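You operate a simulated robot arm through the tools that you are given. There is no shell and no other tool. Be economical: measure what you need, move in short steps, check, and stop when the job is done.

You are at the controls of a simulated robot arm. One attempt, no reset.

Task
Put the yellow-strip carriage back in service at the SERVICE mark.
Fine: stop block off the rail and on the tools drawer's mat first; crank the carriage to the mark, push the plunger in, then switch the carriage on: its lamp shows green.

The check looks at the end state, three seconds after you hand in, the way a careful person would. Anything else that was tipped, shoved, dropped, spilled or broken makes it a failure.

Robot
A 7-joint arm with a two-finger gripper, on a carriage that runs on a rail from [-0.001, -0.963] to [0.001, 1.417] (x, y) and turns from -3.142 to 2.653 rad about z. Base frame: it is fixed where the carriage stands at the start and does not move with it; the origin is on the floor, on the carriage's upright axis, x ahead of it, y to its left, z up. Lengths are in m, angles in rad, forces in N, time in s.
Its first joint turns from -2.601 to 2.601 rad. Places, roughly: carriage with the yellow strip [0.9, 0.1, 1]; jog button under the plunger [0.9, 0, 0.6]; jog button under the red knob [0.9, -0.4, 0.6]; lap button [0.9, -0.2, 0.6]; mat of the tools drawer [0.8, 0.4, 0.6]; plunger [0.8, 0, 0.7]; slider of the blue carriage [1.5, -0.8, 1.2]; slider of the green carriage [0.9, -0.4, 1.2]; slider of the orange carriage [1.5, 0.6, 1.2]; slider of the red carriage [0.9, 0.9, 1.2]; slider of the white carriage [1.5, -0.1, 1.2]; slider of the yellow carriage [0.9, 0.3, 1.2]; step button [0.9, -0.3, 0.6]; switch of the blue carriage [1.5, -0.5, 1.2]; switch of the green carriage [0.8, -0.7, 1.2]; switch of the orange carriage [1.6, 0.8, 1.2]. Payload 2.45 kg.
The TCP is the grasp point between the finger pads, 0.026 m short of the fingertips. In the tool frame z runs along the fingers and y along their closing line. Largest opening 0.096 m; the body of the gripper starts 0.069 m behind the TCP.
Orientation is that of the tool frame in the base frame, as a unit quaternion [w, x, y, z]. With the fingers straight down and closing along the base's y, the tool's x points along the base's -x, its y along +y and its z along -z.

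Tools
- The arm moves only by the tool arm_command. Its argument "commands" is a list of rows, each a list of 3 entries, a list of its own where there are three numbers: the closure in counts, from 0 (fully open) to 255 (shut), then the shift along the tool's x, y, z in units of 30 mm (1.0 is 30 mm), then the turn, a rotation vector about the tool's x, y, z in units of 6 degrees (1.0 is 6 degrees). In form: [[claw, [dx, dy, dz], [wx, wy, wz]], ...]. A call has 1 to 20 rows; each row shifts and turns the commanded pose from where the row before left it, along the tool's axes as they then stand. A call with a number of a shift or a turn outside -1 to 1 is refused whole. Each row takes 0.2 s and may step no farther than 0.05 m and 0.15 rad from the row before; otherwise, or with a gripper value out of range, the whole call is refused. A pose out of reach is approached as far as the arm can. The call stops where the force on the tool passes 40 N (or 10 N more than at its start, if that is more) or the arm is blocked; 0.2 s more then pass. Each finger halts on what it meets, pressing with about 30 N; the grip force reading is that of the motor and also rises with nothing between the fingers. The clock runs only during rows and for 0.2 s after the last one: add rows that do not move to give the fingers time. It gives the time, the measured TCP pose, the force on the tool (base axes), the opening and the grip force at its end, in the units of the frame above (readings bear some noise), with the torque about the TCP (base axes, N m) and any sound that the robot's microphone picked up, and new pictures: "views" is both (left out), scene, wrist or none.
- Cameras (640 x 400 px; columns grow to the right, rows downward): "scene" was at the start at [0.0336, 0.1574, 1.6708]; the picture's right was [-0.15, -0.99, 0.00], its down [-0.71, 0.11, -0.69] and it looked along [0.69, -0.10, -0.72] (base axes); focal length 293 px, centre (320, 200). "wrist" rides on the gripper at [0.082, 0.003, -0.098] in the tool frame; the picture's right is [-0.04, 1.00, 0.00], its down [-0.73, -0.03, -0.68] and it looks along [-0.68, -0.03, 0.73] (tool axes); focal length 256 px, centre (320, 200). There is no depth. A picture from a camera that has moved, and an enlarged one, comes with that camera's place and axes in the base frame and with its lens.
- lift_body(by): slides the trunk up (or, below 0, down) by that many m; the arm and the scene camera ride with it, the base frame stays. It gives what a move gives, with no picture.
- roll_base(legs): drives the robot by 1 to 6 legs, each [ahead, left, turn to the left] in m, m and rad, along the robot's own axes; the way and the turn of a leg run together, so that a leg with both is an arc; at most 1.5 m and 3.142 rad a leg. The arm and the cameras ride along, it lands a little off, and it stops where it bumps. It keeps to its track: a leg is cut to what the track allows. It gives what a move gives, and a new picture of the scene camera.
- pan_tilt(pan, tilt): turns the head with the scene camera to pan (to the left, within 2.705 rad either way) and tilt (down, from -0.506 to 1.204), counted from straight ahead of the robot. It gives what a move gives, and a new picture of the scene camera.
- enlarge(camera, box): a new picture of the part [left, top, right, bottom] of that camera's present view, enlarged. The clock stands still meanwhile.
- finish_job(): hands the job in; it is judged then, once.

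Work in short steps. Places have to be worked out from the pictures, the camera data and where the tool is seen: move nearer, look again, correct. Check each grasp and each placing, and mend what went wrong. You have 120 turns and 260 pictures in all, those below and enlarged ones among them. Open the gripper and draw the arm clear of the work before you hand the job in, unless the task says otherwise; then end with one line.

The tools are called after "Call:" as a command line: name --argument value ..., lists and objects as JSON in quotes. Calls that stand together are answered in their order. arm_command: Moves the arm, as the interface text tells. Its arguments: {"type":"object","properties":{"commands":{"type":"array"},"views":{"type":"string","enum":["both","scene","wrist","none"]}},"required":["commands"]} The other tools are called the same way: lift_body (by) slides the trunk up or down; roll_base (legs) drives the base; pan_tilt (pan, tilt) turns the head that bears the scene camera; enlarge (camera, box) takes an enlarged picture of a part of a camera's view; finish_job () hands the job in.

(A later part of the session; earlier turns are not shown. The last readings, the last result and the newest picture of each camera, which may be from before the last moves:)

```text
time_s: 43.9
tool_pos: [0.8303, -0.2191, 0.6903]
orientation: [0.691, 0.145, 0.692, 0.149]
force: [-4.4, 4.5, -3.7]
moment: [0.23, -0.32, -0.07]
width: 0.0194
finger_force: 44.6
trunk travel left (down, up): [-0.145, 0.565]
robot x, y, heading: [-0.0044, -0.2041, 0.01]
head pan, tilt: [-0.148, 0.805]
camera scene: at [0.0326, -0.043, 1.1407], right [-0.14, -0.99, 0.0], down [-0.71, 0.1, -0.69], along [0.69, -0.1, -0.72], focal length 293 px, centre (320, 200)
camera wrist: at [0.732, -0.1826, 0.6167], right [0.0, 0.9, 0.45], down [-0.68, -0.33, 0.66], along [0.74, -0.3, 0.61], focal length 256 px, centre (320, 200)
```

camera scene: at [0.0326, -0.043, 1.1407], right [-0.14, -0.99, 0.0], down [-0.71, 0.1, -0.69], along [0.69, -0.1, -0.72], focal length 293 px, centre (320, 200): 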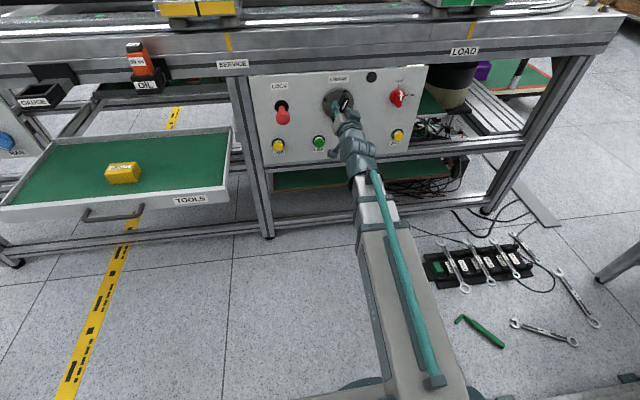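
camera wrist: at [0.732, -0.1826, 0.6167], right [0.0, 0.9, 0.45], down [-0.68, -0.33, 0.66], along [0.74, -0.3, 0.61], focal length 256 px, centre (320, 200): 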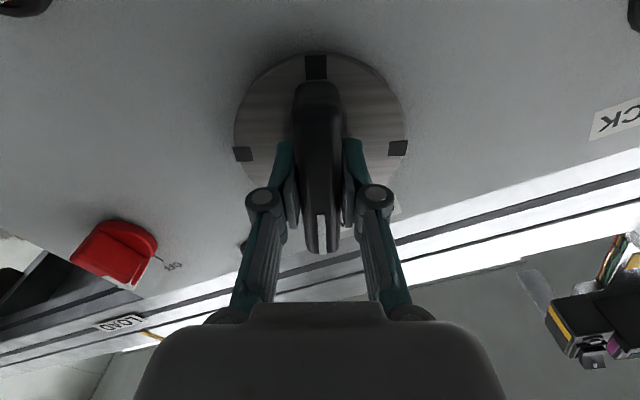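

The carriage moves right, about 25 mm for 24°. I tilt the head up to see the notch and the mark well.

Call:
pan_tilt --pan 0.1 --tilt 0.4

```text
time_s: 44.7
tool_pos: [0.8307, -0.219, 0.691]
orientation: [0.691, 0.145, 0.692, 0.149]
force: [-7.5, 3.5, -4.8]
moment: [0.24, 0.47, 0.23]
width: 0.0197
finger_force: 44.0
trunk travel left (down, up): [-0.145, 0.565]
robot x, y, heading: [0.0006, -0.2048, 0.0]
head pan, tilt: [0.099, 0.4]
camera scene: at [0.0451, -0.0221, 1.1762], right [0.1, -0.99, 0.0], down [-0.39, -0.04, -0.92], along [0.92, 0.1, -0.39], focal length 293 px, centre (320, 200)
```

scene: 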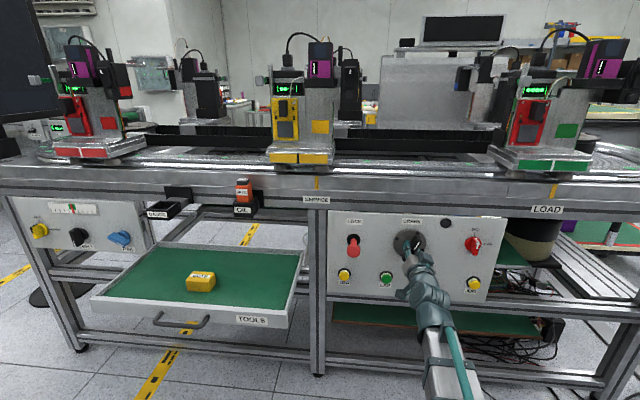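

Call:
enlarge --camera "scene" --box '[260, 60, 380, 210]'

```text
2.67 times, centred on (320, 135) of scene
camera zoom: at [0.0451, -0.0221, 1.1762], right [0.1, -0.99, 0.0], down [-0.39, -0.04, -0.92], along [0.92, 0.1, -0.39], focal length 781 px, centre (320, 373)
```

zoom: 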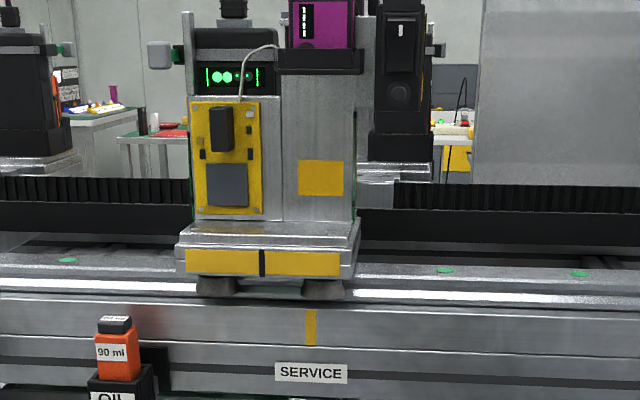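

The notch is at y ≈ 0.130 and the tick at ≈ 0.080, so 50 mm remain, about 60° more. I turn 42° further, then measure.

Call:
arm_command --commands '[[255, [0, 0, 0], [0, 0, 1]], [255, [0, 0, 0], [0, 0, 1]], [255, [0, 0, 0], [0, 0, 1]], [255, [0, 0, 0], [0, 0, 1]], [255, [0, 0, 0], [0, 0, 1]], [255, [0, 0, 0], [0, 0, 1]], [255, [0, 0, 0], [0, 0, 1]], [255, [0, 0, 0], [0, 0, 0]]]' --views "wrist"

Call:
enlarge --camera "scene" --box '[260, 60, 380, 210]'

```text
time_s: 46.5
tool_pos: [0.8305, -0.218, 0.6893]
orientation: [0.591, 0.385, 0.594, 0.387]
force: [-9.1, 0.3, -8.8]
moment: [0.21, 0.14, -0.11]
width: 0.0197
finger_force: 44.3
trunk travel left (down, up): [-0.145, 0.565]
robot x, y, heading: [-0.0012, -0.1994, 0.007]
head pan, tilt: [0.099, 0.4]
camera wrist: at [0.7318, -0.1434, 0.6595], right [0.0, 0.37, 0.93], down [-0.67, -0.69, 0.27], along [0.74, -0.63, 0.25], focal length 256 px, centre (320, 200)
```

wrist: 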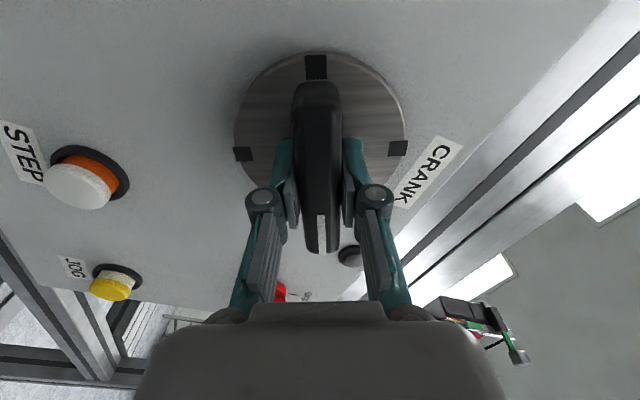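

```text
2.67 times, centred on (320, 135) of scene
camera zoom: at [0.0453, -0.0222, 1.1763], right [0.1, -0.99, 0.0], down [-0.39, -0.04, -0.92], along [0.92, 0.1, -0.39], focal length 781 px, centre (320, 373)
```

zoom: 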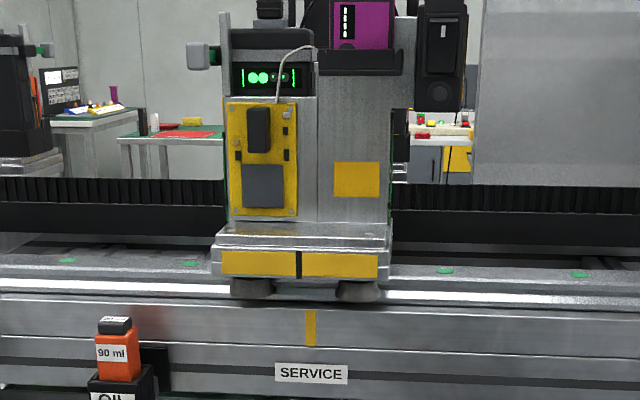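

The notch is now at column 298; allowing for parallax it should reach about 306. I turn about 9° more, then release and check from directly in front.

Call:
arm_command --commands '[[255, [0, 0, 0], [0, 0, 0.75]], [255, [0, 0, 0], [0, 0, 0.75]], [255, [0, 0, 0], [0, 0, 0]], [255, [0, 0, 0], [0, 0, 0]]]' --views "none"

Call:
enlarge --camera "scene" --box '[280, 130, 340, 210]'

```text
time_s: 47.5
tool_pos: [0.8308, -0.2197, 0.6906]
orientation: [0.56, 0.429, 0.562, 0.432]
force: [-15.1, -1.2, -12.9]
moment: [-0.14, 0.24, -0.15]
width: 0.0195
finger_force: 44.7
trunk travel left (down, up): [-0.145, 0.565]
robot x, y, heading: [0.0005, -0.2001, 0.003]
head pan, tilt: [0.099, 0.4]
```

```text
5.00 times, centred on (310, 170) of scene
camera zoom: at [0.0453, -0.0222, 1.1763], right [0.1, -0.99, 0.0], down [-0.39, -0.04, -0.92], along [0.92, 0.1, -0.39], focal length 1465 px, centre (370, 350)
```

zoom: 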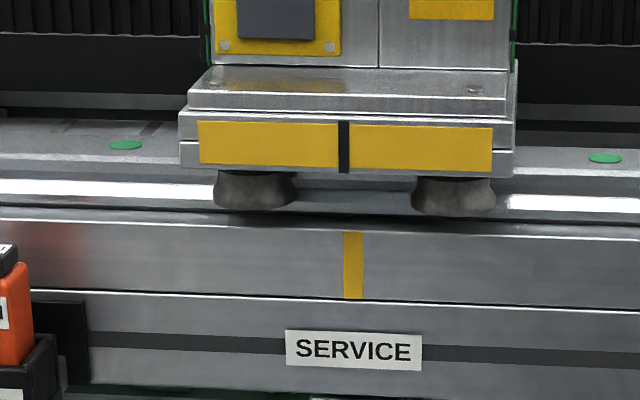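

Nearly aligned once parallax is counted. I open and withdraw, then roll so the camera stands straight in front of the tick.

Call:
arm_command --commands '[[200, [0, 0, 0], [0, 0, 0]], [120, [0, 0, 0], [0, 0, 0]], [60, [0, 0, 0], [0, 0, 0]], [60, [0, 0, 0], [0, 0, 0]], [60, [0, 0, -1], [0, 0, 0]], [60, [0, 0, -1], [0, 0, 0]], [60, [0, 0, -1], [0, 0, 0]]]' --views "wrist"

Call:
roll_base --legs '[[0, 0.1, 0]]'

Call:
enlarge --camera "scene" --box '[320, 130, 400, 210]'

```text
time_s: 49.1
tool_pos: [0.7415, -0.2213, 0.6891]
orientation: [0.559, 0.429, 0.563, 0.432]
force: [1.3, -0.5, 0.6]
moment: [0.01, 0.01, 0.01]
width: 0.0737
finger_force: 0.0
trunk travel left (down, up): [-0.145, 0.565]
robot x, y, heading: [0.0026, -0.199, 0.006]
head pan, tilt: [0.099, 0.4]
camera wrist: at [0.642, -0.1404, 0.6707], right [0.0, 0.22, 0.98], down [-0.68, -0.72, 0.16], along [0.74, -0.66, 0.15], focal length 256 px, centre (320, 200)
```

wrist: 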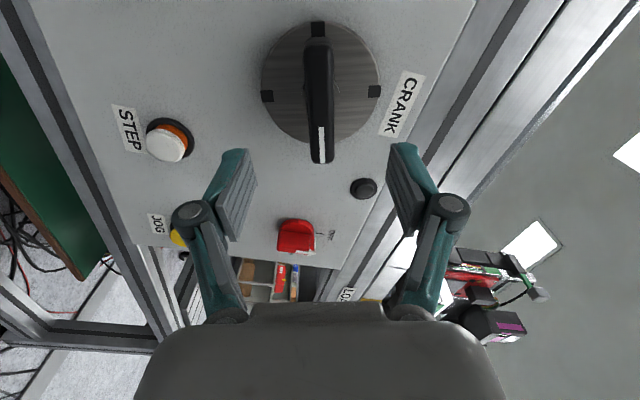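

```text
time_s: 50.3
tool_pos: [0.7407, -0.1187, 0.6907]
orientation: [0.56, 0.427, 0.562, 0.433]
force: [0.2, -1.1, -0.4]
moment: [-0.01, 0.02, 0.0]
width: 0.0732
finger_force: 0.1
trunk travel left (down, up): [-0.145, 0.565]
robot x, y, heading: [-0.0032, -0.0992, 0.002]
head pan, tilt: [0.099, 0.4]
camera scene: at [0.0449, 0.0787, 1.1763], right [0.11, -0.99, 0.0], down [-0.39, -0.04, -0.92], along [0.92, 0.1, -0.39], focal length 293 px, centre (320, 200)
```

scene: 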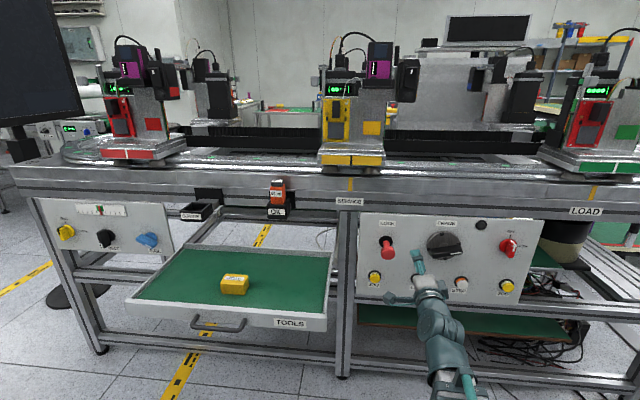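

```text
5.00 times, centred on (360, 170) of scene
camera zoom: at [0.0449, 0.0787, 1.1763], right [0.11, -0.99, 0.0], down [-0.39, -0.04, -0.92], along [0.92, 0.1, -0.39], focal length 1465 px, centre (120, 350)
```

zoom: 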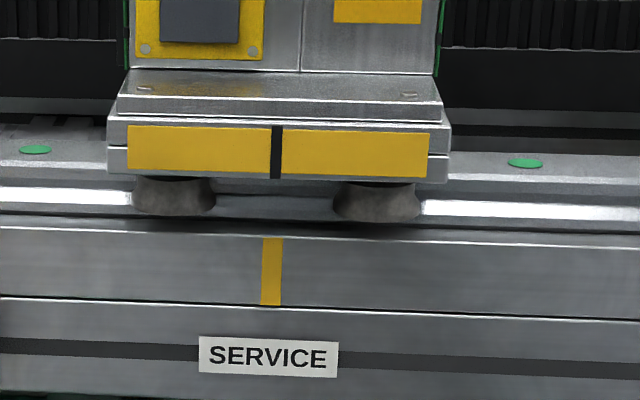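

With true rays, the notch and the tick agree to within about 1 mm. Next is the plunger at about [0.79, −0.045, 0.69]: I close the fingers, retract a little and turn back to neutral.

Call:
arm_command --commands '[[255, [0, 0, -0.6], [0, 0, 0]], [255, [0, 0, 0], [0, 0, -1]], [255, [0, 0, 0], [0, 0, -1]], [255, [0, 0, 0], [0, 0, -1]], [255, [0, 0, 0], [0, 0, -1]], [255, [0, 0, 0], [0, 0, -1]], [255, [0, 0, 0], [0, 0, -1]], [255, [0, 0, 0], [0, 0, -1]], [255, [0, 0, 0], [0, 0, -1]], [255, [0, 0, 0], [0, 0, -1]], [255, [0, 0, 0], [0, 0, -1]], [255, [0, 0, 0], [0, 0, -1]], [255, [0, 0, 0], [0, 0, -1]], [255, [0, 0, 0], [0, 0, -0.5]]]' --views "wrist"

```text
time_s: 53.3
tool_pos: [0.7314, -0.1186, 0.6901]
orientation: [0.707, -0.003, 0.707, 0.002]
force: [0.6, 0.7, -0.1]
moment: [0.01, -0.01, 0.03]
width: 0.0
finger_force: 28.5
out of reach, approached as far as the arm can: row 1
trunk travel left (down, up): [-0.145, 0.565]
robot x, y, heading: [0.002, -0.0975, 0.005]
head pan, tilt: [0.099, 0.4]
camera wrist: at [0.6333, -0.116, 0.608], right [-0.01, 1.0, 0.04], down [-0.68, -0.03, 0.73], along [0.73, -0.02, 0.68], focal length 256 px, centre (320, 200)
```

wrist: 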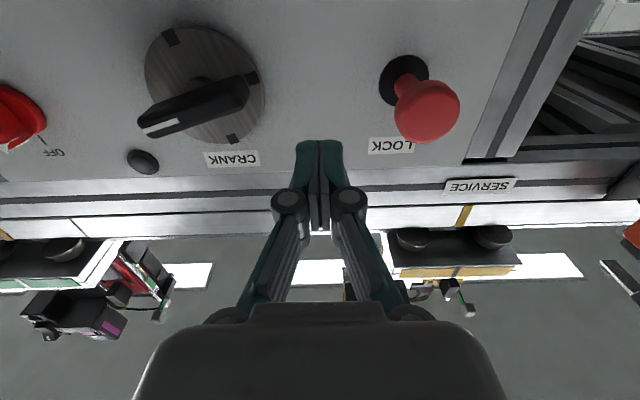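

The knob is at y ≈ −0.048, z ≈ 0.687. I move laterally in front of it.

Call:
arm_command --commands '[[255, [0.03, 0.8, 0], [0, 0, 0]], [255, [0.03, 0.8, 0], [0, 0, 0]], [255, [0.03, 0.78, 0], [0, 0, 0]]]'

```text
time_s: 54.1
tool_pos: [0.7309, -0.0472, 0.688]
orientation: [0.707, -0.002, 0.707, 0.003]
force: [-0.2, -1.1, 0.0]
moment: [-0.01, 0.01, -0.02]
width: 0.0
finger_force: 28.1
trunk travel left (down, up): [-0.145, 0.565]
robot x, y, heading: [-0.0027, -0.0971, 0.005]
head pan, tilt: [0.099, 0.4]
camera scene: at [0.045, 0.0786, 1.1763], right [0.11, -0.99, 0.0], down [-0.39, -0.04, -0.92], along [0.92, 0.1, -0.39], focal length 293 px, centre (320, 200)
camera wrist: at [0.6322, -0.0439, 0.6053], right [-0.01, 1.0, 0.04], down [-0.68, -0.03, 0.73], along [0.73, -0.02, 0.68], focal length 256 px, centre (320, 200)
```

scene: 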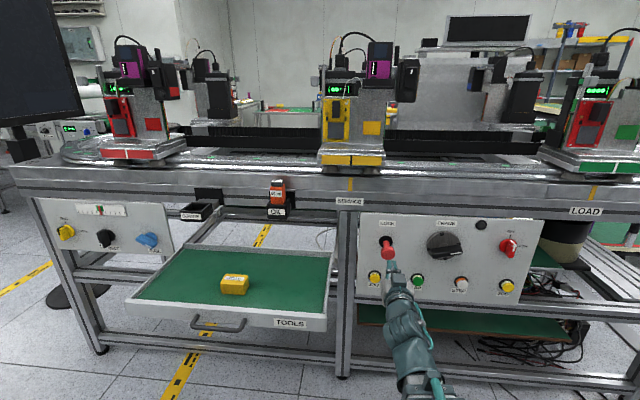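
wrist: 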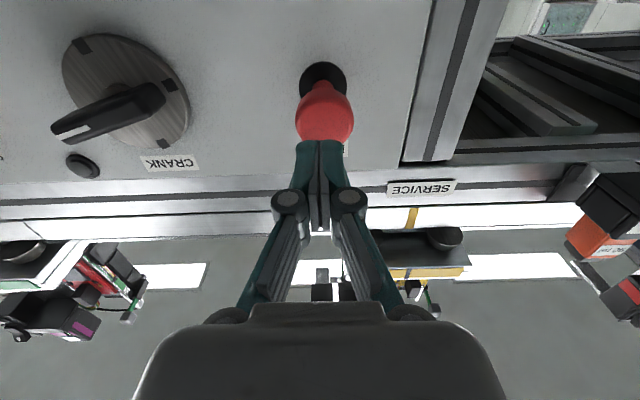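

Nearly centred; I shift 3 mm and push in slowly.

Call:
arm_command --commands '[[255, [0.1, 0.12, 0.5], [0, 0, 0]], [255, [0, 0, 0.5], [0, 0, 0]], [255, [0, 0, 0.4], [0, 0, 0]], [255, [0, 0, 0.4], [0, 0, 0]], [255, [0, 0, 0.4], [0, 0, 0]], [255, [0, 0, 0.4], [0, 0, 0]]]'

```text
time_s: 55.6
tool_pos: [0.8029, -0.0441, 0.6854]
orientation: [0.707, -0.002, 0.707, 0.002]
force: [-9.8, -0.2, 4.3]
moment: [-0.05, -0.13, -0.03]
width: 0.0058
finger_force: 28.2
trunk travel left (down, up): [-0.145, 0.565]
robot x, y, heading: [-0.0016, -0.0994, 0.008]
head pan, tilt: [0.099, 0.4]
stopped in row 6: the force on the tool passed its limit at 43 N (the readings are from after the stop); the commanded pose is now the measured one
camera scene: at [0.044, 0.0787, 1.1765], right [0.11, -0.99, 0.0], down [-0.39, -0.04, -0.92], along [0.92, 0.1, -0.39], focal length 293 px, centre (320, 200)
camera wrist: at [0.7051, -0.0406, 0.6024], right [-0.01, 1.0, 0.04], down [-0.68, -0.03, 0.73], along [0.73, -0.02, 0.68], focal length 256 px, centre (320, 200)
```

scene: 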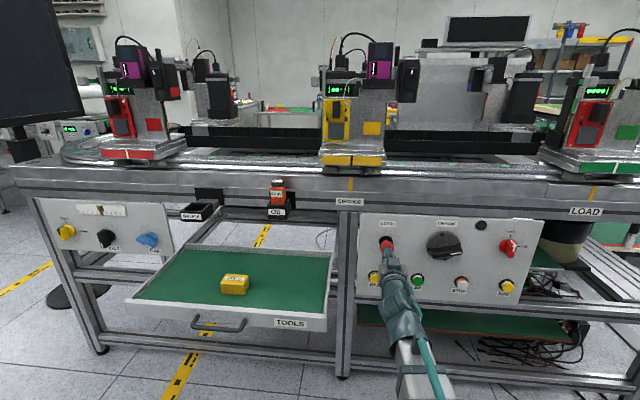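
wrist: 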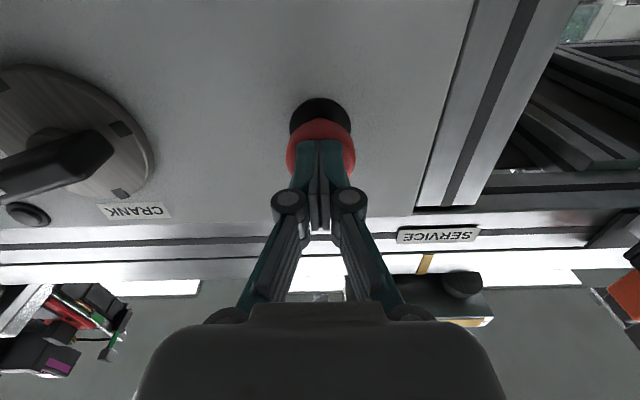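

The plunger moved in; I push once more to see whether it is at its stop.

Call:
arm_command --commands '[[255, [0, 0, 0.3], [0, 0, 0]], [255, [0, 0, 0.3], [0, 0, 0]], [255, [0, 0, 0.3], [0, 0, 0]]]' --views "wrist"

```text
time_s: 55.9
tool_pos: [0.8042, -0.0437, 0.6849]
orientation: [0.707, -0.002, 0.707, 0.002]
force: [-10.8, 0.5, 5.1]
moment: [-0.02, -0.17, -0.06]
width: 0.0059
finger_force: 28.4
trunk travel left (down, up): [-0.145, 0.565]
robot x, y, heading: [0.0002, -0.1018, 0.01]
head pan, tilt: [0.099, 0.4]
stopped in row 1: the force on the tool passed its limit at 50 N (the readings are from after the stop); the commanded pose is now the measured one
camera wrist: at [0.7051, -0.0406, 0.602], right [-0.01, 1.0, 0.04], down [-0.68, -0.03, 0.73], along [0.73, -0.02, 0.68], focal length 256 px, centre (320, 200)
```

wrist: 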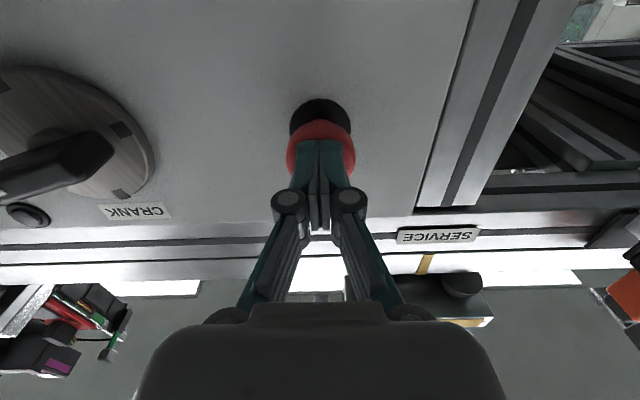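

It's at a hard stop. I withdraw and look at the plunger and the carriage alignment.

Call:
arm_command --commands '[[255, [0, 0, -1], [0, 0, 0]], [255, [0, 0, -1], [0, 0, 0]], [255, [0, -0.5, -0.4], [0, 0, 0]], [255, [0, -1, 0], [0, 0, 0]], [255, [0, -1, 0], [0, 0, 0]]]' --views "wrist"

Call:
enlarge --camera "scene" --box '[320, 130, 460, 290]'

Call:
enlarge --camera "scene" --box '[310, 30, 430, 200]'

```text
time_s: 57.1
tool_pos: [0.7322, -0.1198, 0.6831]
orientation: [0.706, -0.003, 0.708, 0.001]
force: [-0.1, 0.2, 0.6]
moment: [0.0, 0.0, -0.01]
width: 0.0
finger_force: 28.5
trunk travel left (down, up): [-0.145, 0.565]
robot x, y, heading: [-0.0039, -0.1035, 0.005]
head pan, tilt: [0.099, 0.4]
camera wrist: at [0.6341, -0.1167, 0.601], right [0.0, 1.0, 0.04], down [-0.68, -0.03, 0.74], along [0.74, -0.02, 0.68], focal length 256 px, centre (320, 200)
```

wrist: 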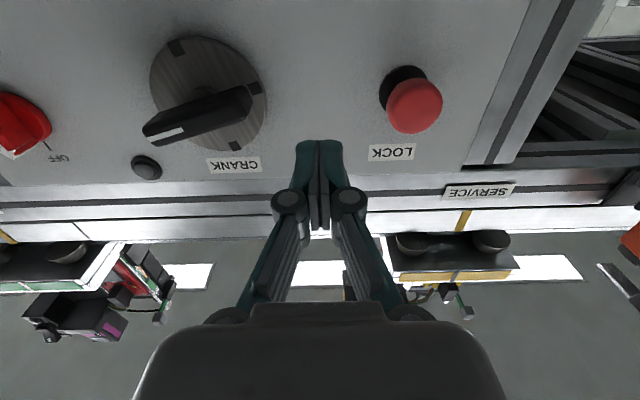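

```text
2.50 times, centred on (390, 210) of scene
camera zoom: at [0.0448, 0.0789, 1.1763], right [0.11, -0.99, 0.0], down [-0.39, -0.04, -0.92], along [0.92, 0.1, -0.39], focal length 733 px, centre (145, 175)
```

zoom: 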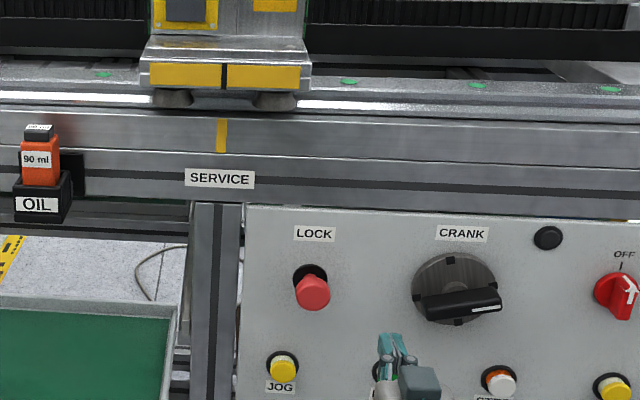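

```text
2.35 times, centred on (370, 115) of scene
camera zoom: at [0.0448, 0.0789, 1.1763], right [0.11, -0.99, 0.0], down [-0.39, -0.04, -0.92], along [0.92, 0.1, -0.39], focal length 690 px, centre (202, 400)
```

zoom: 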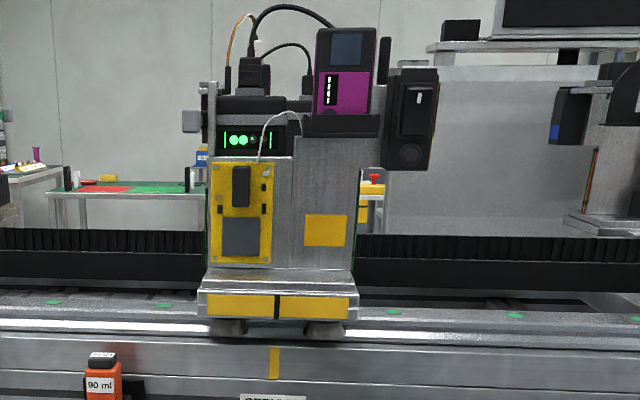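

The plunger is fully in and the alignment held. Next is the switch, on the black box on the carriage's right side. I shift right for clearance and raise the trunk to look.

Call:
roll_base --legs '[[0, -0.08, 0]]'

Call:
lift_body --by 0.42

Call:
pan_tilt --pan 0.1 --tilt 0.5

Call:
arm_command --commands '[[255, [0, 0, 0], [0, 0, 0]]]' --views "wrist"

```text
time_s: 58.2
tool_pos: [0.7321, -0.1986, 0.6829]
orientation: [0.706, -0.003, 0.709, 0.003]
force: [-0.4, 0.8, 0.8]
moment: [0.01, 0.02, -0.02]
width: 0.0
finger_force: 28.4
trunk travel left (down, up): [-0.145, 0.565]
robot x, y, heading: [-0.0017, -0.1777, 0.006]
head pan, tilt: [0.099, 0.4]
camera scene: at [0.0448, -0.0006, 1.1763], right [0.11, -0.99, 0.0], down [-0.39, -0.04, -0.92], along [0.92, 0.1, -0.39], focal length 293 px, centre (320, 200)
```

scene: 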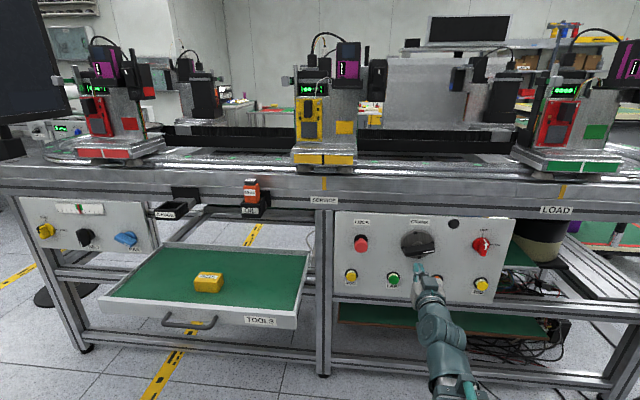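

```text
refused: 0.42 is not a number from -0.4 to 0.4
```

```text
time_s: 58.9
tool_pos: [0.7321, -0.1982, 0.6837]
orientation: [0.706, -0.002, 0.708, 0.002]
force: [-1.3, -0.2, -0.6]
moment: [0.01, 0.0, 0.01]
width: 0.0
finger_force: 28.6
trunk travel left (down, up): [-0.145, 0.565]
robot x, y, heading: [0.0014, -0.1756, 0.009]
head pan, tilt: [0.099, 0.499]
camera scene: at [0.0431, -0.0008, 1.1672], right [0.11, -0.99, 0.0], down [-0.48, -0.05, -0.88], along [0.87, 0.09, -0.48], focal length 293 px, centre (320, 200)
```

scene: 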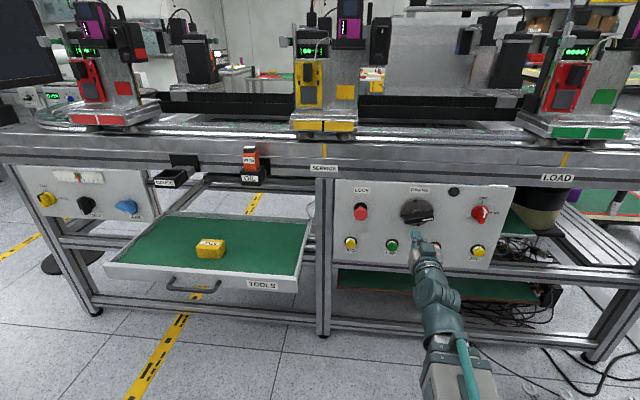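

```text
time_s: 59.3
tool_pos: [0.7324, -0.1988, 0.6833]
orientation: [0.706, -0.002, 0.709, 0.002]
force: [-0.1, -0.2, 0.1]
moment: [-0.01, -0.03, 0.0]
width: 0.0
finger_force: 28.4
trunk travel left (down, up): [-0.145, 0.565]
robot x, y, heading: [-0.0025, -0.1778, 0.006]
head pan, tilt: [0.099, 0.499]
camera wrist: at [0.634, -0.1956, 0.601], right [-0.01, 1.0, 0.04], down [-0.68, -0.03, 0.74], along [0.74, -0.02, 0.68], focal length 256 px, centre (320, 200)
```

wrist: 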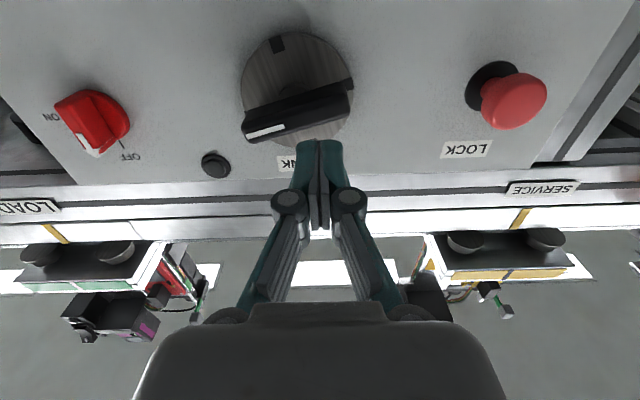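

I raise the trunk 0.3 and view the switches of the yellow, red and green carriages.

Call:
lift_body --by 0.3

Call:
pan_tilt --pan 0.0 --tilt 0.5

Call:
enlarge --camera "scene" --box '[240, 60, 400, 200]'

Call:
enlarge --camera "scene" --box '[500, 60, 640, 200]'

Call:
enlarge --camera "scene" --box '[0, 60, 140, 200]'

```text
time_s: 62.3
tool_pos: [0.7321, -0.1978, 0.9821]
orientation: [0.706, -0.002, 0.708, 0.002]
force: [-0.4, -0.5, 0.2]
moment: [0.01, 0.0, 0.0]
width: 0.0
finger_force: 28.4
trunk travel left (down, up): [-0.445, 0.265]
robot x, y, heading: [-0.0007, -0.1789, 0.007]
head pan, tilt: [0.099, 0.499]
```

```text
time_s: 62.9
tool_pos: [0.7313, -0.1985, 0.9833]
orientation: [0.706, -0.002, 0.708, 0.002]
force: [0.4, 0.3, -1.1]
moment: [0.02, 0.0, 0.01]
width: 0.0
finger_force: 28.6
trunk travel left (down, up): [-0.445, 0.265]
robot x, y, heading: [-0.0035, -0.1768, 0.012]
head pan, tilt: [0.0, 0.499]
camera scene: at [0.0436, -0.0098, 1.4672], right [0.01, -1.0, 0.0], down [-0.48, 0.0, -0.88], along [0.88, 0.01, -0.48], focal length 293 px, centre (320, 200)
```

scene: 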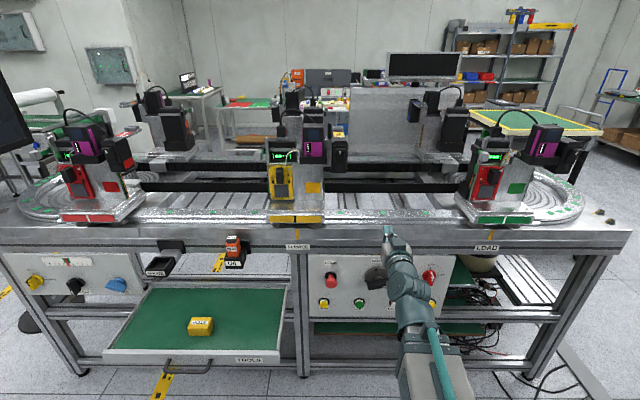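

```text
2.86 times, centred on (320, 130) of scene
camera zoom: at [0.0436, -0.0098, 1.4672], right [0.01, -1.0, 0.0], down [-0.48, 0.0, -0.88], along [0.88, 0.01, -0.48], focal length 837 px, centre (320, 400)
```

zoom: 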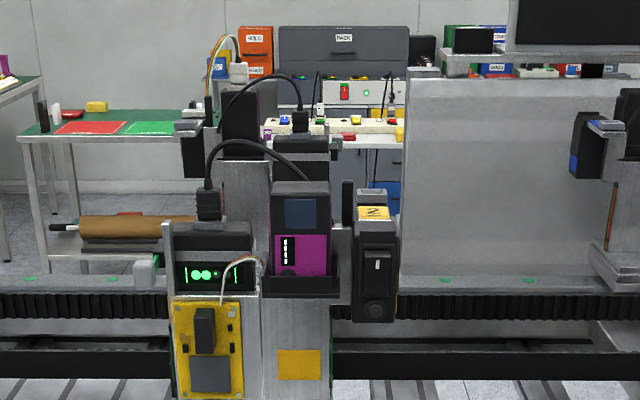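

```text
2.86 times, centred on (570, 130) of scene
camera zoom: at [0.0436, -0.0098, 1.4672], right [0.01, -1.0, 0.0], down [-0.48, 0.0, -0.88], along [0.88, 0.01, -0.48], focal length 837 px, centre (-394, 400)
```

zoom: 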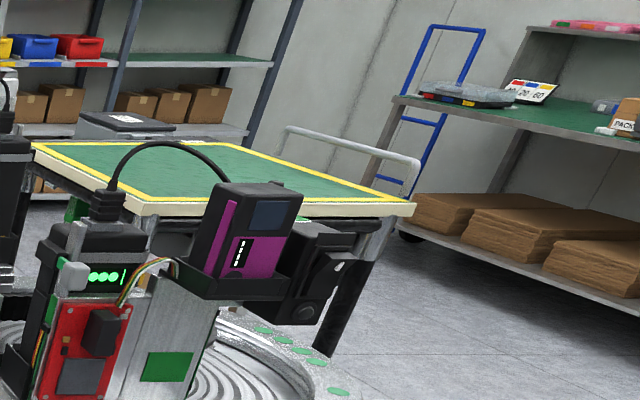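

```text
2.86 times, centred on (70, 130) of scene
camera zoom: at [0.0436, -0.0098, 1.4672], right [0.01, -1.0, 0.0], down [-0.48, 0.0, -0.88], along [0.88, 0.01, -0.48], focal length 837 px, centre (1034, 400)
```

zoom: 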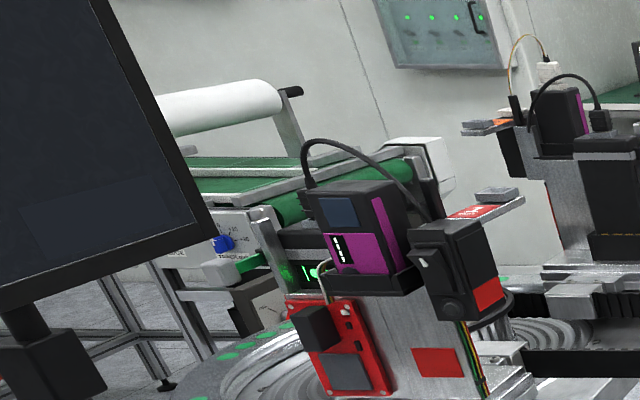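

The switch box front is at about [0.80, −0.055, 1.185], with a rocker above and a dark lamp below. I raise more to look at it closely with the wrist camera.

Call:
lift_body --by 0.1

Call:
arm_command --commands '[[255, [0, 0, 0], [0, 0, 0]]]'

Call:
enlarge --camera "wrist" --box '[380, 40, 600, 260]'

```text
time_s: 64.3
tool_pos: [0.7318, -0.1987, 1.082]
orientation: [0.706, -0.002, 0.708, 0.002]
force: [-0.4, 0.2, -0.2]
moment: [-0.03, -0.04, -0.02]
width: 0.0001
finger_force: 28.4
trunk travel left (down, up): [-0.545, 0.165]
robot x, y, heading: [-0.0038, -0.1775, 0.01]
head pan, tilt: [0.0, 0.499]
```

```text
time_s: 64.7
tool_pos: [0.7328, -0.199, 1.0824]
orientation: [0.707, -0.002, 0.707, 0.002]
force: [-0.1, -0.7, -0.2]
moment: [0.0, -0.01, 0.0]
width: 0.0
finger_force: 28.5
trunk travel left (down, up): [-0.545, 0.165]
robot x, y, heading: [-0.0021, -0.1815, 0.004]
head pan, tilt: [0.0, 0.499]
camera scene: at [0.0436, -0.0099, 1.5672], right [0.01, -1.0, 0.0], down [-0.48, 0.0, -0.88], along [0.88, 0.01, -0.48], focal length 293 px, centre (320, 200)
camera wrist: at [0.634, -0.1956, 1.001], right [-0.01, 1.0, 0.04], down [-0.68, -0.03, 0.74], along [0.74, -0.02, 0.68], focal length 256 px, centre (320, 200)
```

scene: 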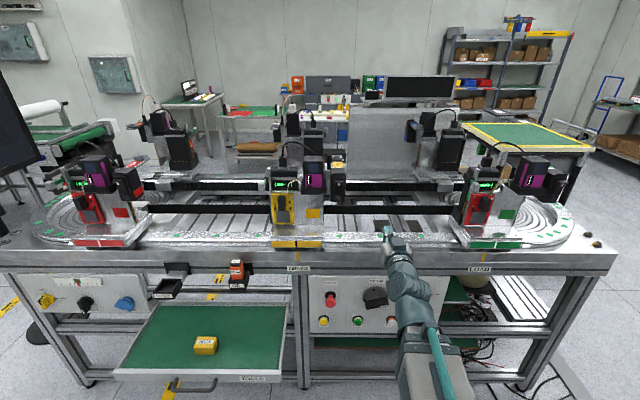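
wrist: 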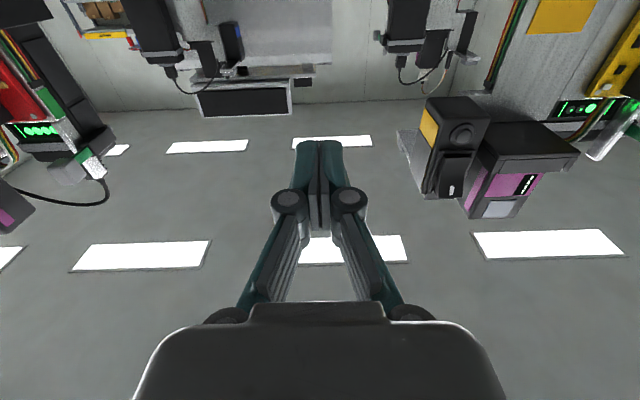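

```text
1.82 times, centred on (490, 150) of wrist
camera zoom: at [0.634, -0.1956, 1.001], right [-0.01, 1.0, 0.04], down [-0.68, -0.03, 0.74], along [0.74, -0.02, 0.68], focal length 465 px, centre (11, 291)
```

zoom: 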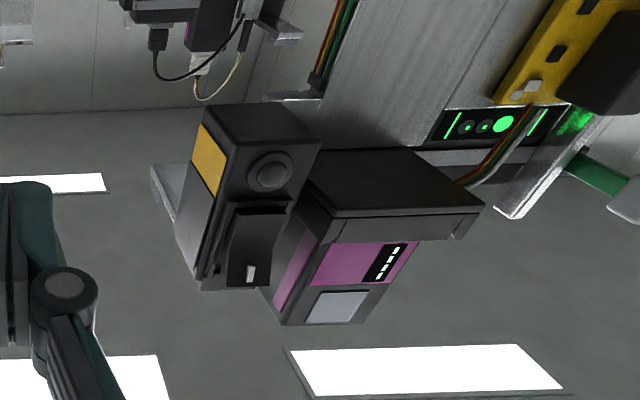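

The rocker is at about [0.853, −0.058, z 1.150–1.197], with its "I" mark at the top end and the lamp below at 1.127. I raise level with the top end and move across in front of it.

Call:
lift_body --by 0.108

Call:
arm_command --commands '[[255, [0, 1, 0], [0, 0, 0]], [255, [0, 1, 0], [0, 0, 0]], [255, [0, 1, 0], [0, 0, 0]], [255, [0, 1, 0], [0, 0, 0]], [255, [0, 0.7, 0], [0, 0, 0]]]'

Call:
enlarge --camera "wrist" --box '[220, 0, 420, 160]'

Call:
enlarge --camera "scene" --box '[270, 130, 390, 250]'

```text
time_s: 66.1
tool_pos: [0.7327, -0.199, 1.1909]
orientation: [0.705, -0.002, 0.709, 0.002]
force: [-0.4, -0.3, -0.5]
moment: [0.0, 0.0, 0.02]
width: 0.0001
finger_force: 28.3
trunk travel left (down, up): [-0.653, 0.057]
robot x, y, heading: [0.0005, -0.179, 0.004]
head pan, tilt: [0.0, 0.499]
```

```text
time_s: 67.3
tool_pos: [0.7308, -0.058, 1.1924]
orientation: [0.707, -0.002, 0.707, 0.002]
force: [0.3, -0.1, 0.0]
moment: [-0.02, 0.0, 0.01]
width: 0.0
finger_force: 28.8
trunk travel left (down, up): [-0.653, 0.057]
robot x, y, heading: [0.0023, -0.1804, 0.003]
head pan, tilt: [0.0, 0.499]
camera scene: at [0.0436, -0.0097, 1.6752], right [0.01, -1.0, 0.0], down [-0.48, 0.0, -0.88], along [0.88, 0.01, -0.48], focal length 293 px, centre (320, 200)
camera wrist: at [0.6328, -0.054, 1.1095], right [-0.01, 1.0, 0.04], down [-0.68, -0.03, 0.74], along [0.74, -0.02, 0.68], focal length 256 px, centre (320, 200)
```

scene: 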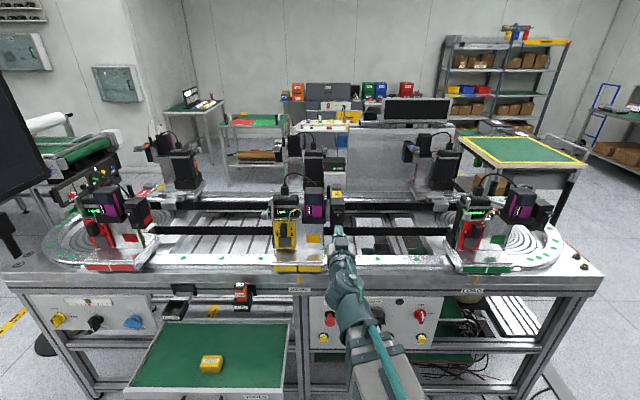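
wrist: 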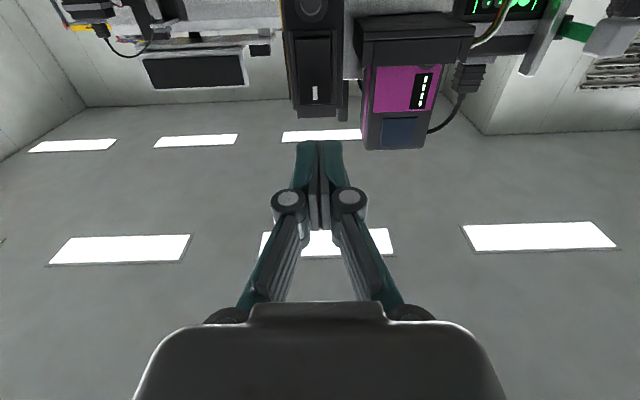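

```text
2.50 times, centred on (320, 80) of wrist
camera zoom: at [0.6328, -0.054, 1.1095], right [-0.01, 1.0, 0.04], down [-0.68, -0.03, 0.74], along [0.74, -0.02, 0.68], focal length 640 px, centre (320, 500)
```

zoom: 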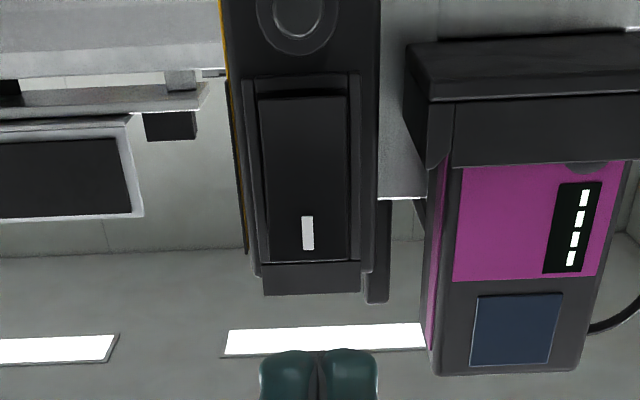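

```text
3.33 times, centred on (330, 190) of scene
camera zoom: at [0.0436, -0.0097, 1.6752], right [0.01, -1.0, 0.0], down [-0.48, 0.0, -0.88], along [0.88, 0.01, -0.48], focal length 977 px, centre (287, 233)
```

zoom: 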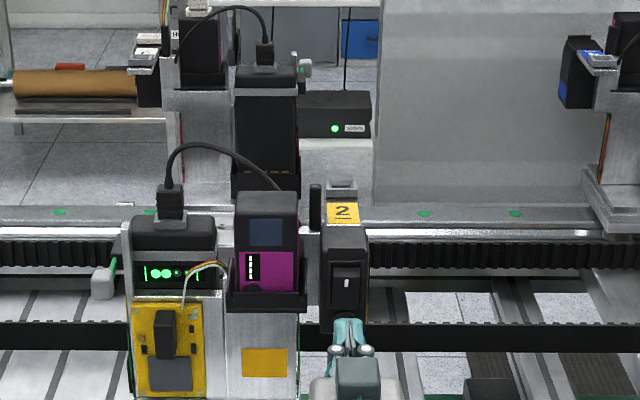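

I want to see which end of the rocker sticks out before pressing.

Call:
enlarge --camera "scene" --box '[322, 185, 352, 235]'

Call:
enlarge --camera "wrist" --box '[280, 0, 360, 130]'

Call:
enlarge --camera "scene" --box '[120, 170, 170, 240]'

```text
8.00 times, centred on (337, 210) of scene
camera zoom: at [0.0436, -0.0097, 1.6752], right [0.01, -1.0, 0.0], down [-0.48, 0.0, -0.88], along [0.88, 0.01, -0.48], focal length 2344 px, centre (184, 120)
```

zoom: 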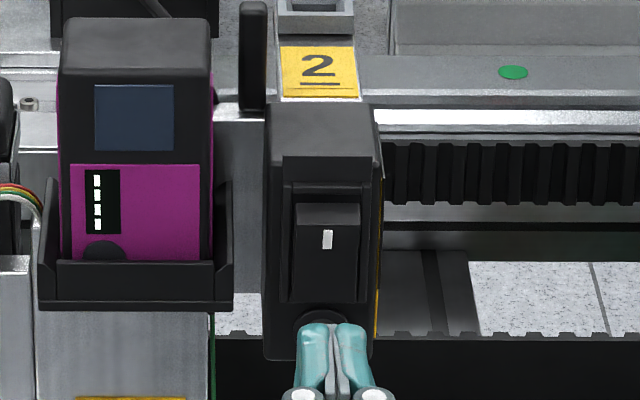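

```text
3.08 times, centred on (320, 65) of wrist
camera zoom: at [0.6328, -0.054, 1.1095], right [-0.01, 1.0, 0.04], down [-0.68, -0.03, 0.74], along [0.74, -0.02, 0.68], focal length 788 px, centre (320, 615)
```

zoom: 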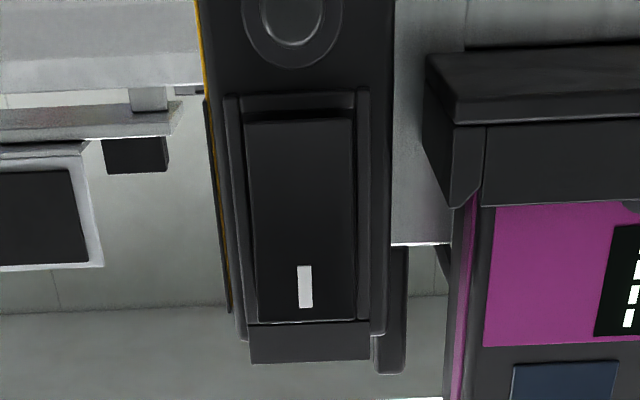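

```text
5.71 times, centred on (145, 205) of scene
camera zoom: at [0.0436, -0.0097, 1.6752], right [0.01, -1.0, 0.0], down [-0.48, 0.0, -0.88], along [0.88, 0.01, -0.48], focal length 1674 px, centre (1320, 171)
```

zoom: 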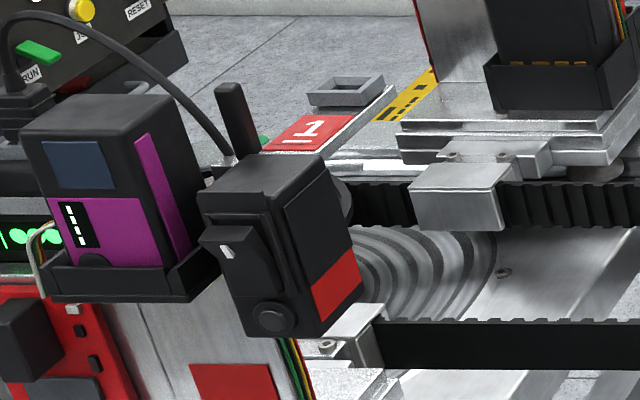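

The top ("I") end sticks out, so the switch is off. I press that end with the closed fingertips: align to z 1.187, y −0.060 and approach.

Call:
arm_command --commands '[[255, [0.18, -0.07, 0.7], [0, 0, 0]], [255, [0, 0, 0.7], [0, 0, 0]], [255, [0, 0, 0.5], [0, 0, 0]]]'

Call:
enlarge --camera "wrist" --box '[240, 30, 400, 190]'

```text
time_s: 68.1
tool_pos: [0.7883, -0.0598, 1.186]
orientation: [0.705, -0.002, 0.709, 0.002]
force: [-0.2, 0.9, -0.5]
moment: [0.04, 0.01, 0.01]
width: 0.0
finger_force: 28.4
trunk travel left (down, up): [-0.653, 0.057]
robot x, y, heading: [-0.0031, -0.1804, -0.0]
head pan, tilt: [0.0, 0.499]
camera scene: at [0.0437, -0.0098, 1.6752], right [0.01, -1.0, 0.0], down [-0.48, 0.0, -0.88], along [0.88, 0.01, -0.48], focal length 293 px, centre (320, 200)
camera wrist: at [0.69, -0.0566, 1.1037], right [-0.01, 1.0, 0.04], down [-0.68, -0.03, 0.74], along [0.74, -0.02, 0.68], focal length 256 px, centre (320, 200)
```

scene: 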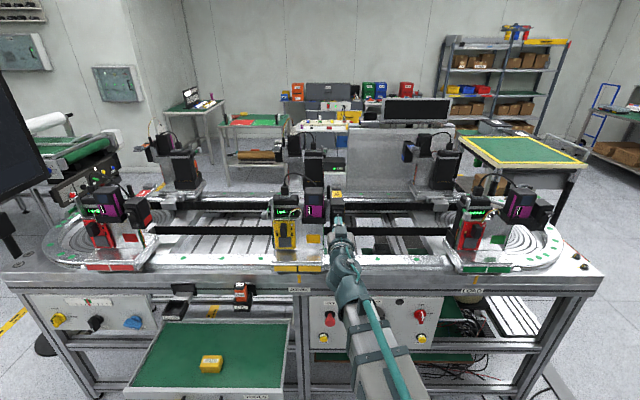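
wrist: 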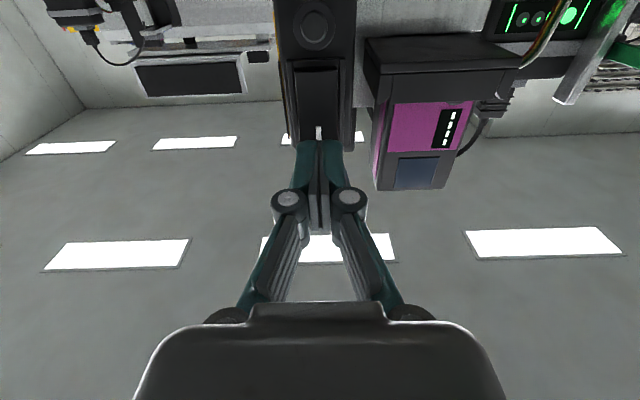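

```text
2.50 times, centred on (320, 110) of wrist
camera zoom: at [0.69, -0.0566, 1.1037], right [-0.01, 1.0, 0.04], down [-0.68, -0.03, 0.74], along [0.74, -0.02, 0.68], focal length 640 px, centre (320, 425)
```

zoom: 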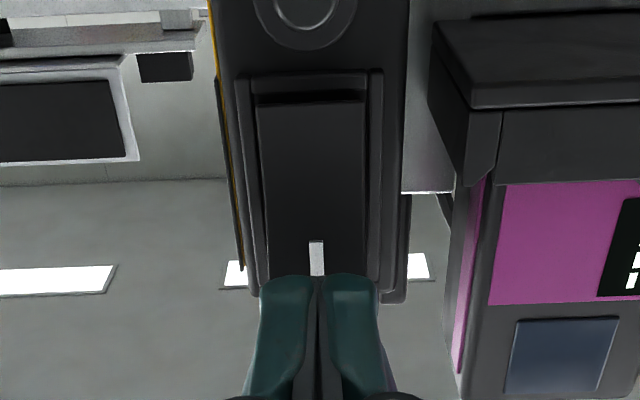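

Aligned. I press in small steps.

Call:
arm_command --commands '[[255, [0, 0, 0.3], [0, 0, 0]], [255, [0, 0, 0.2], [0, 0, 0]], [255, [0, 0, 0.2], [0, 0, 0]], [255, [0, 0, 0.15], [0, 0, 0]], [255, [0, 0, 0.15], [0, 0, 0]], [255, [0, 0, 0.1], [0, 0, 0]]]'

Call:
enlarge --camera "wrist" --box '[240, 30, 400, 190]'

```text
time_s: 69.5
tool_pos: [0.8227, -0.0585, 1.1859]
orientation: [0.706, -0.001, 0.708, 0.002]
force: [-0.3, 0.0, -1.2]
moment: [0.0, -0.01, 0.01]
width: 0.0
finger_force: 28.5
trunk travel left (down, up): [-0.653, 0.057]
robot x, y, heading: [0.0015, -0.1767, 0.007]
head pan, tilt: [0.0, 0.499]
camera scene: at [0.0437, -0.0098, 1.6752], right [0.01, -1.0, 0.0], down [-0.48, 0.0, -0.88], along [0.88, 0.01, -0.48], focal length 293 px, centre (320, 200)
camera wrist: at [0.7233, -0.056, 1.1036], right [-0.01, 1.0, 0.04], down [-0.68, -0.03, 0.74], along [0.74, -0.02, 0.68], focal length 256 px, centre (320, 200)
```

scene: 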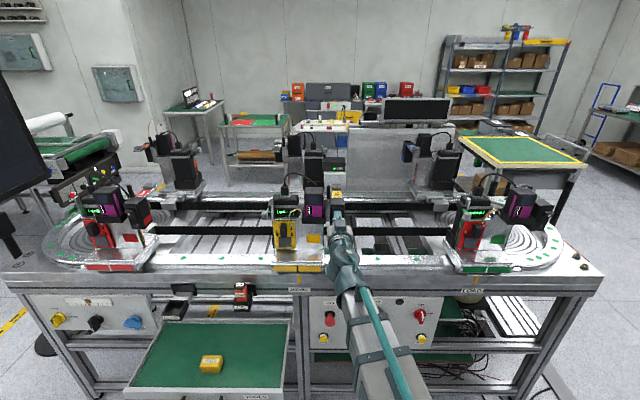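
wrist: 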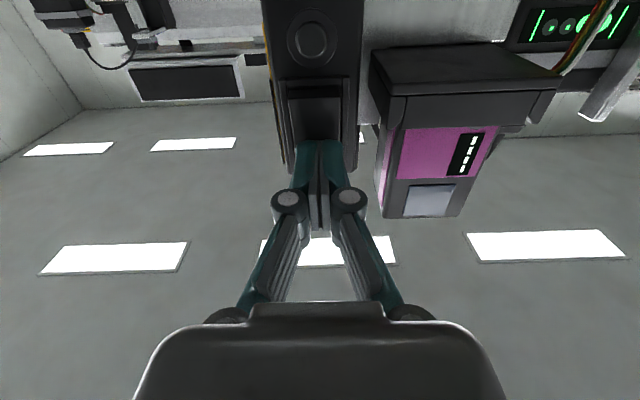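

```text
2.50 times, centred on (320, 110) of wrist
camera zoom: at [0.7233, -0.056, 1.1036], right [-0.01, 1.0, 0.04], down [-0.68, -0.03, 0.74], along [0.74, -0.02, 0.68], focal length 640 px, centre (320, 425)
```

zoom: 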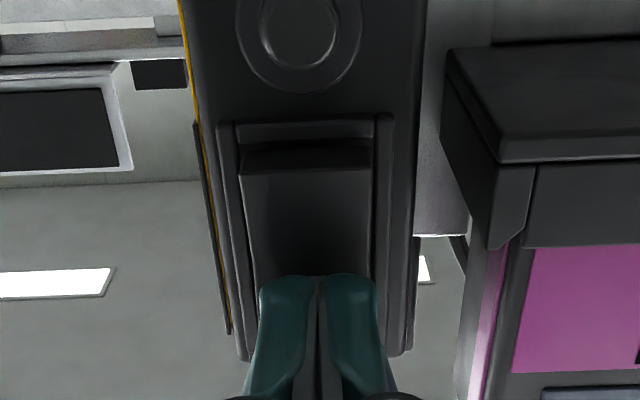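

No force yet; the tips are at x 0.849. I continue in small steps.

Call:
arm_command --commands '[[255, [0, 0, 0.15], [0, 0, 0]], [255, [0, 0, 0.15], [0, 0, 0]], [255, [0, 0, 0.1], [0, 0, 0]], [255, [0, 0, 0.1], [0, 0, 0]]]' --views "none"

Call:
enlarge --camera "wrist" --box '[240, 0, 400, 190]'

```text
time_s: 70.4
tool_pos: [0.8274, -0.0614, 1.1876]
orientation: [0.706, 0.001, 0.708, 0.0]
force: [-26.1, -1.4, 2.7]
moment: [0.01, 0.26, 0.06]
width: 0.0057
finger_force: 28.2
trunk travel left (down, up): [-0.653, 0.057]
robot x, y, heading: [-0.0002, -0.1782, 0.005]
head pan, tilt: [0.0, 0.499]
heard: click
stopped in row 4: the force on the tool passed its limit at 42 N (the readings are from after the stop); the commanded pose is now the measured one
```

```text
2.11 times, centred on (320, 95) of wrist
camera zoom: at [0.7292, -0.0578, 1.105], right [0.0, 1.0, 0.04], down [-0.68, -0.03, 0.73], along [0.73, -0.03, 0.68], focal length 539 px, centre (320, 421)
```

zoom: 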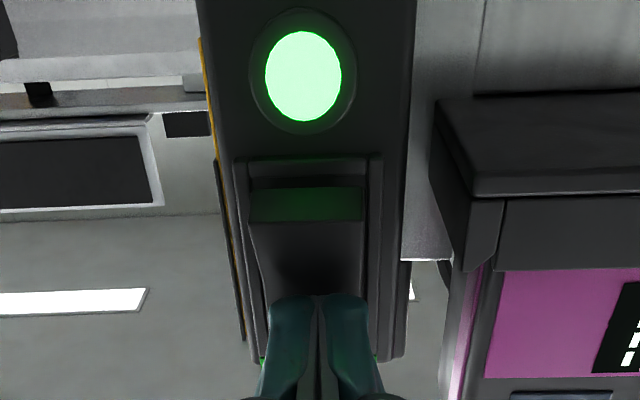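

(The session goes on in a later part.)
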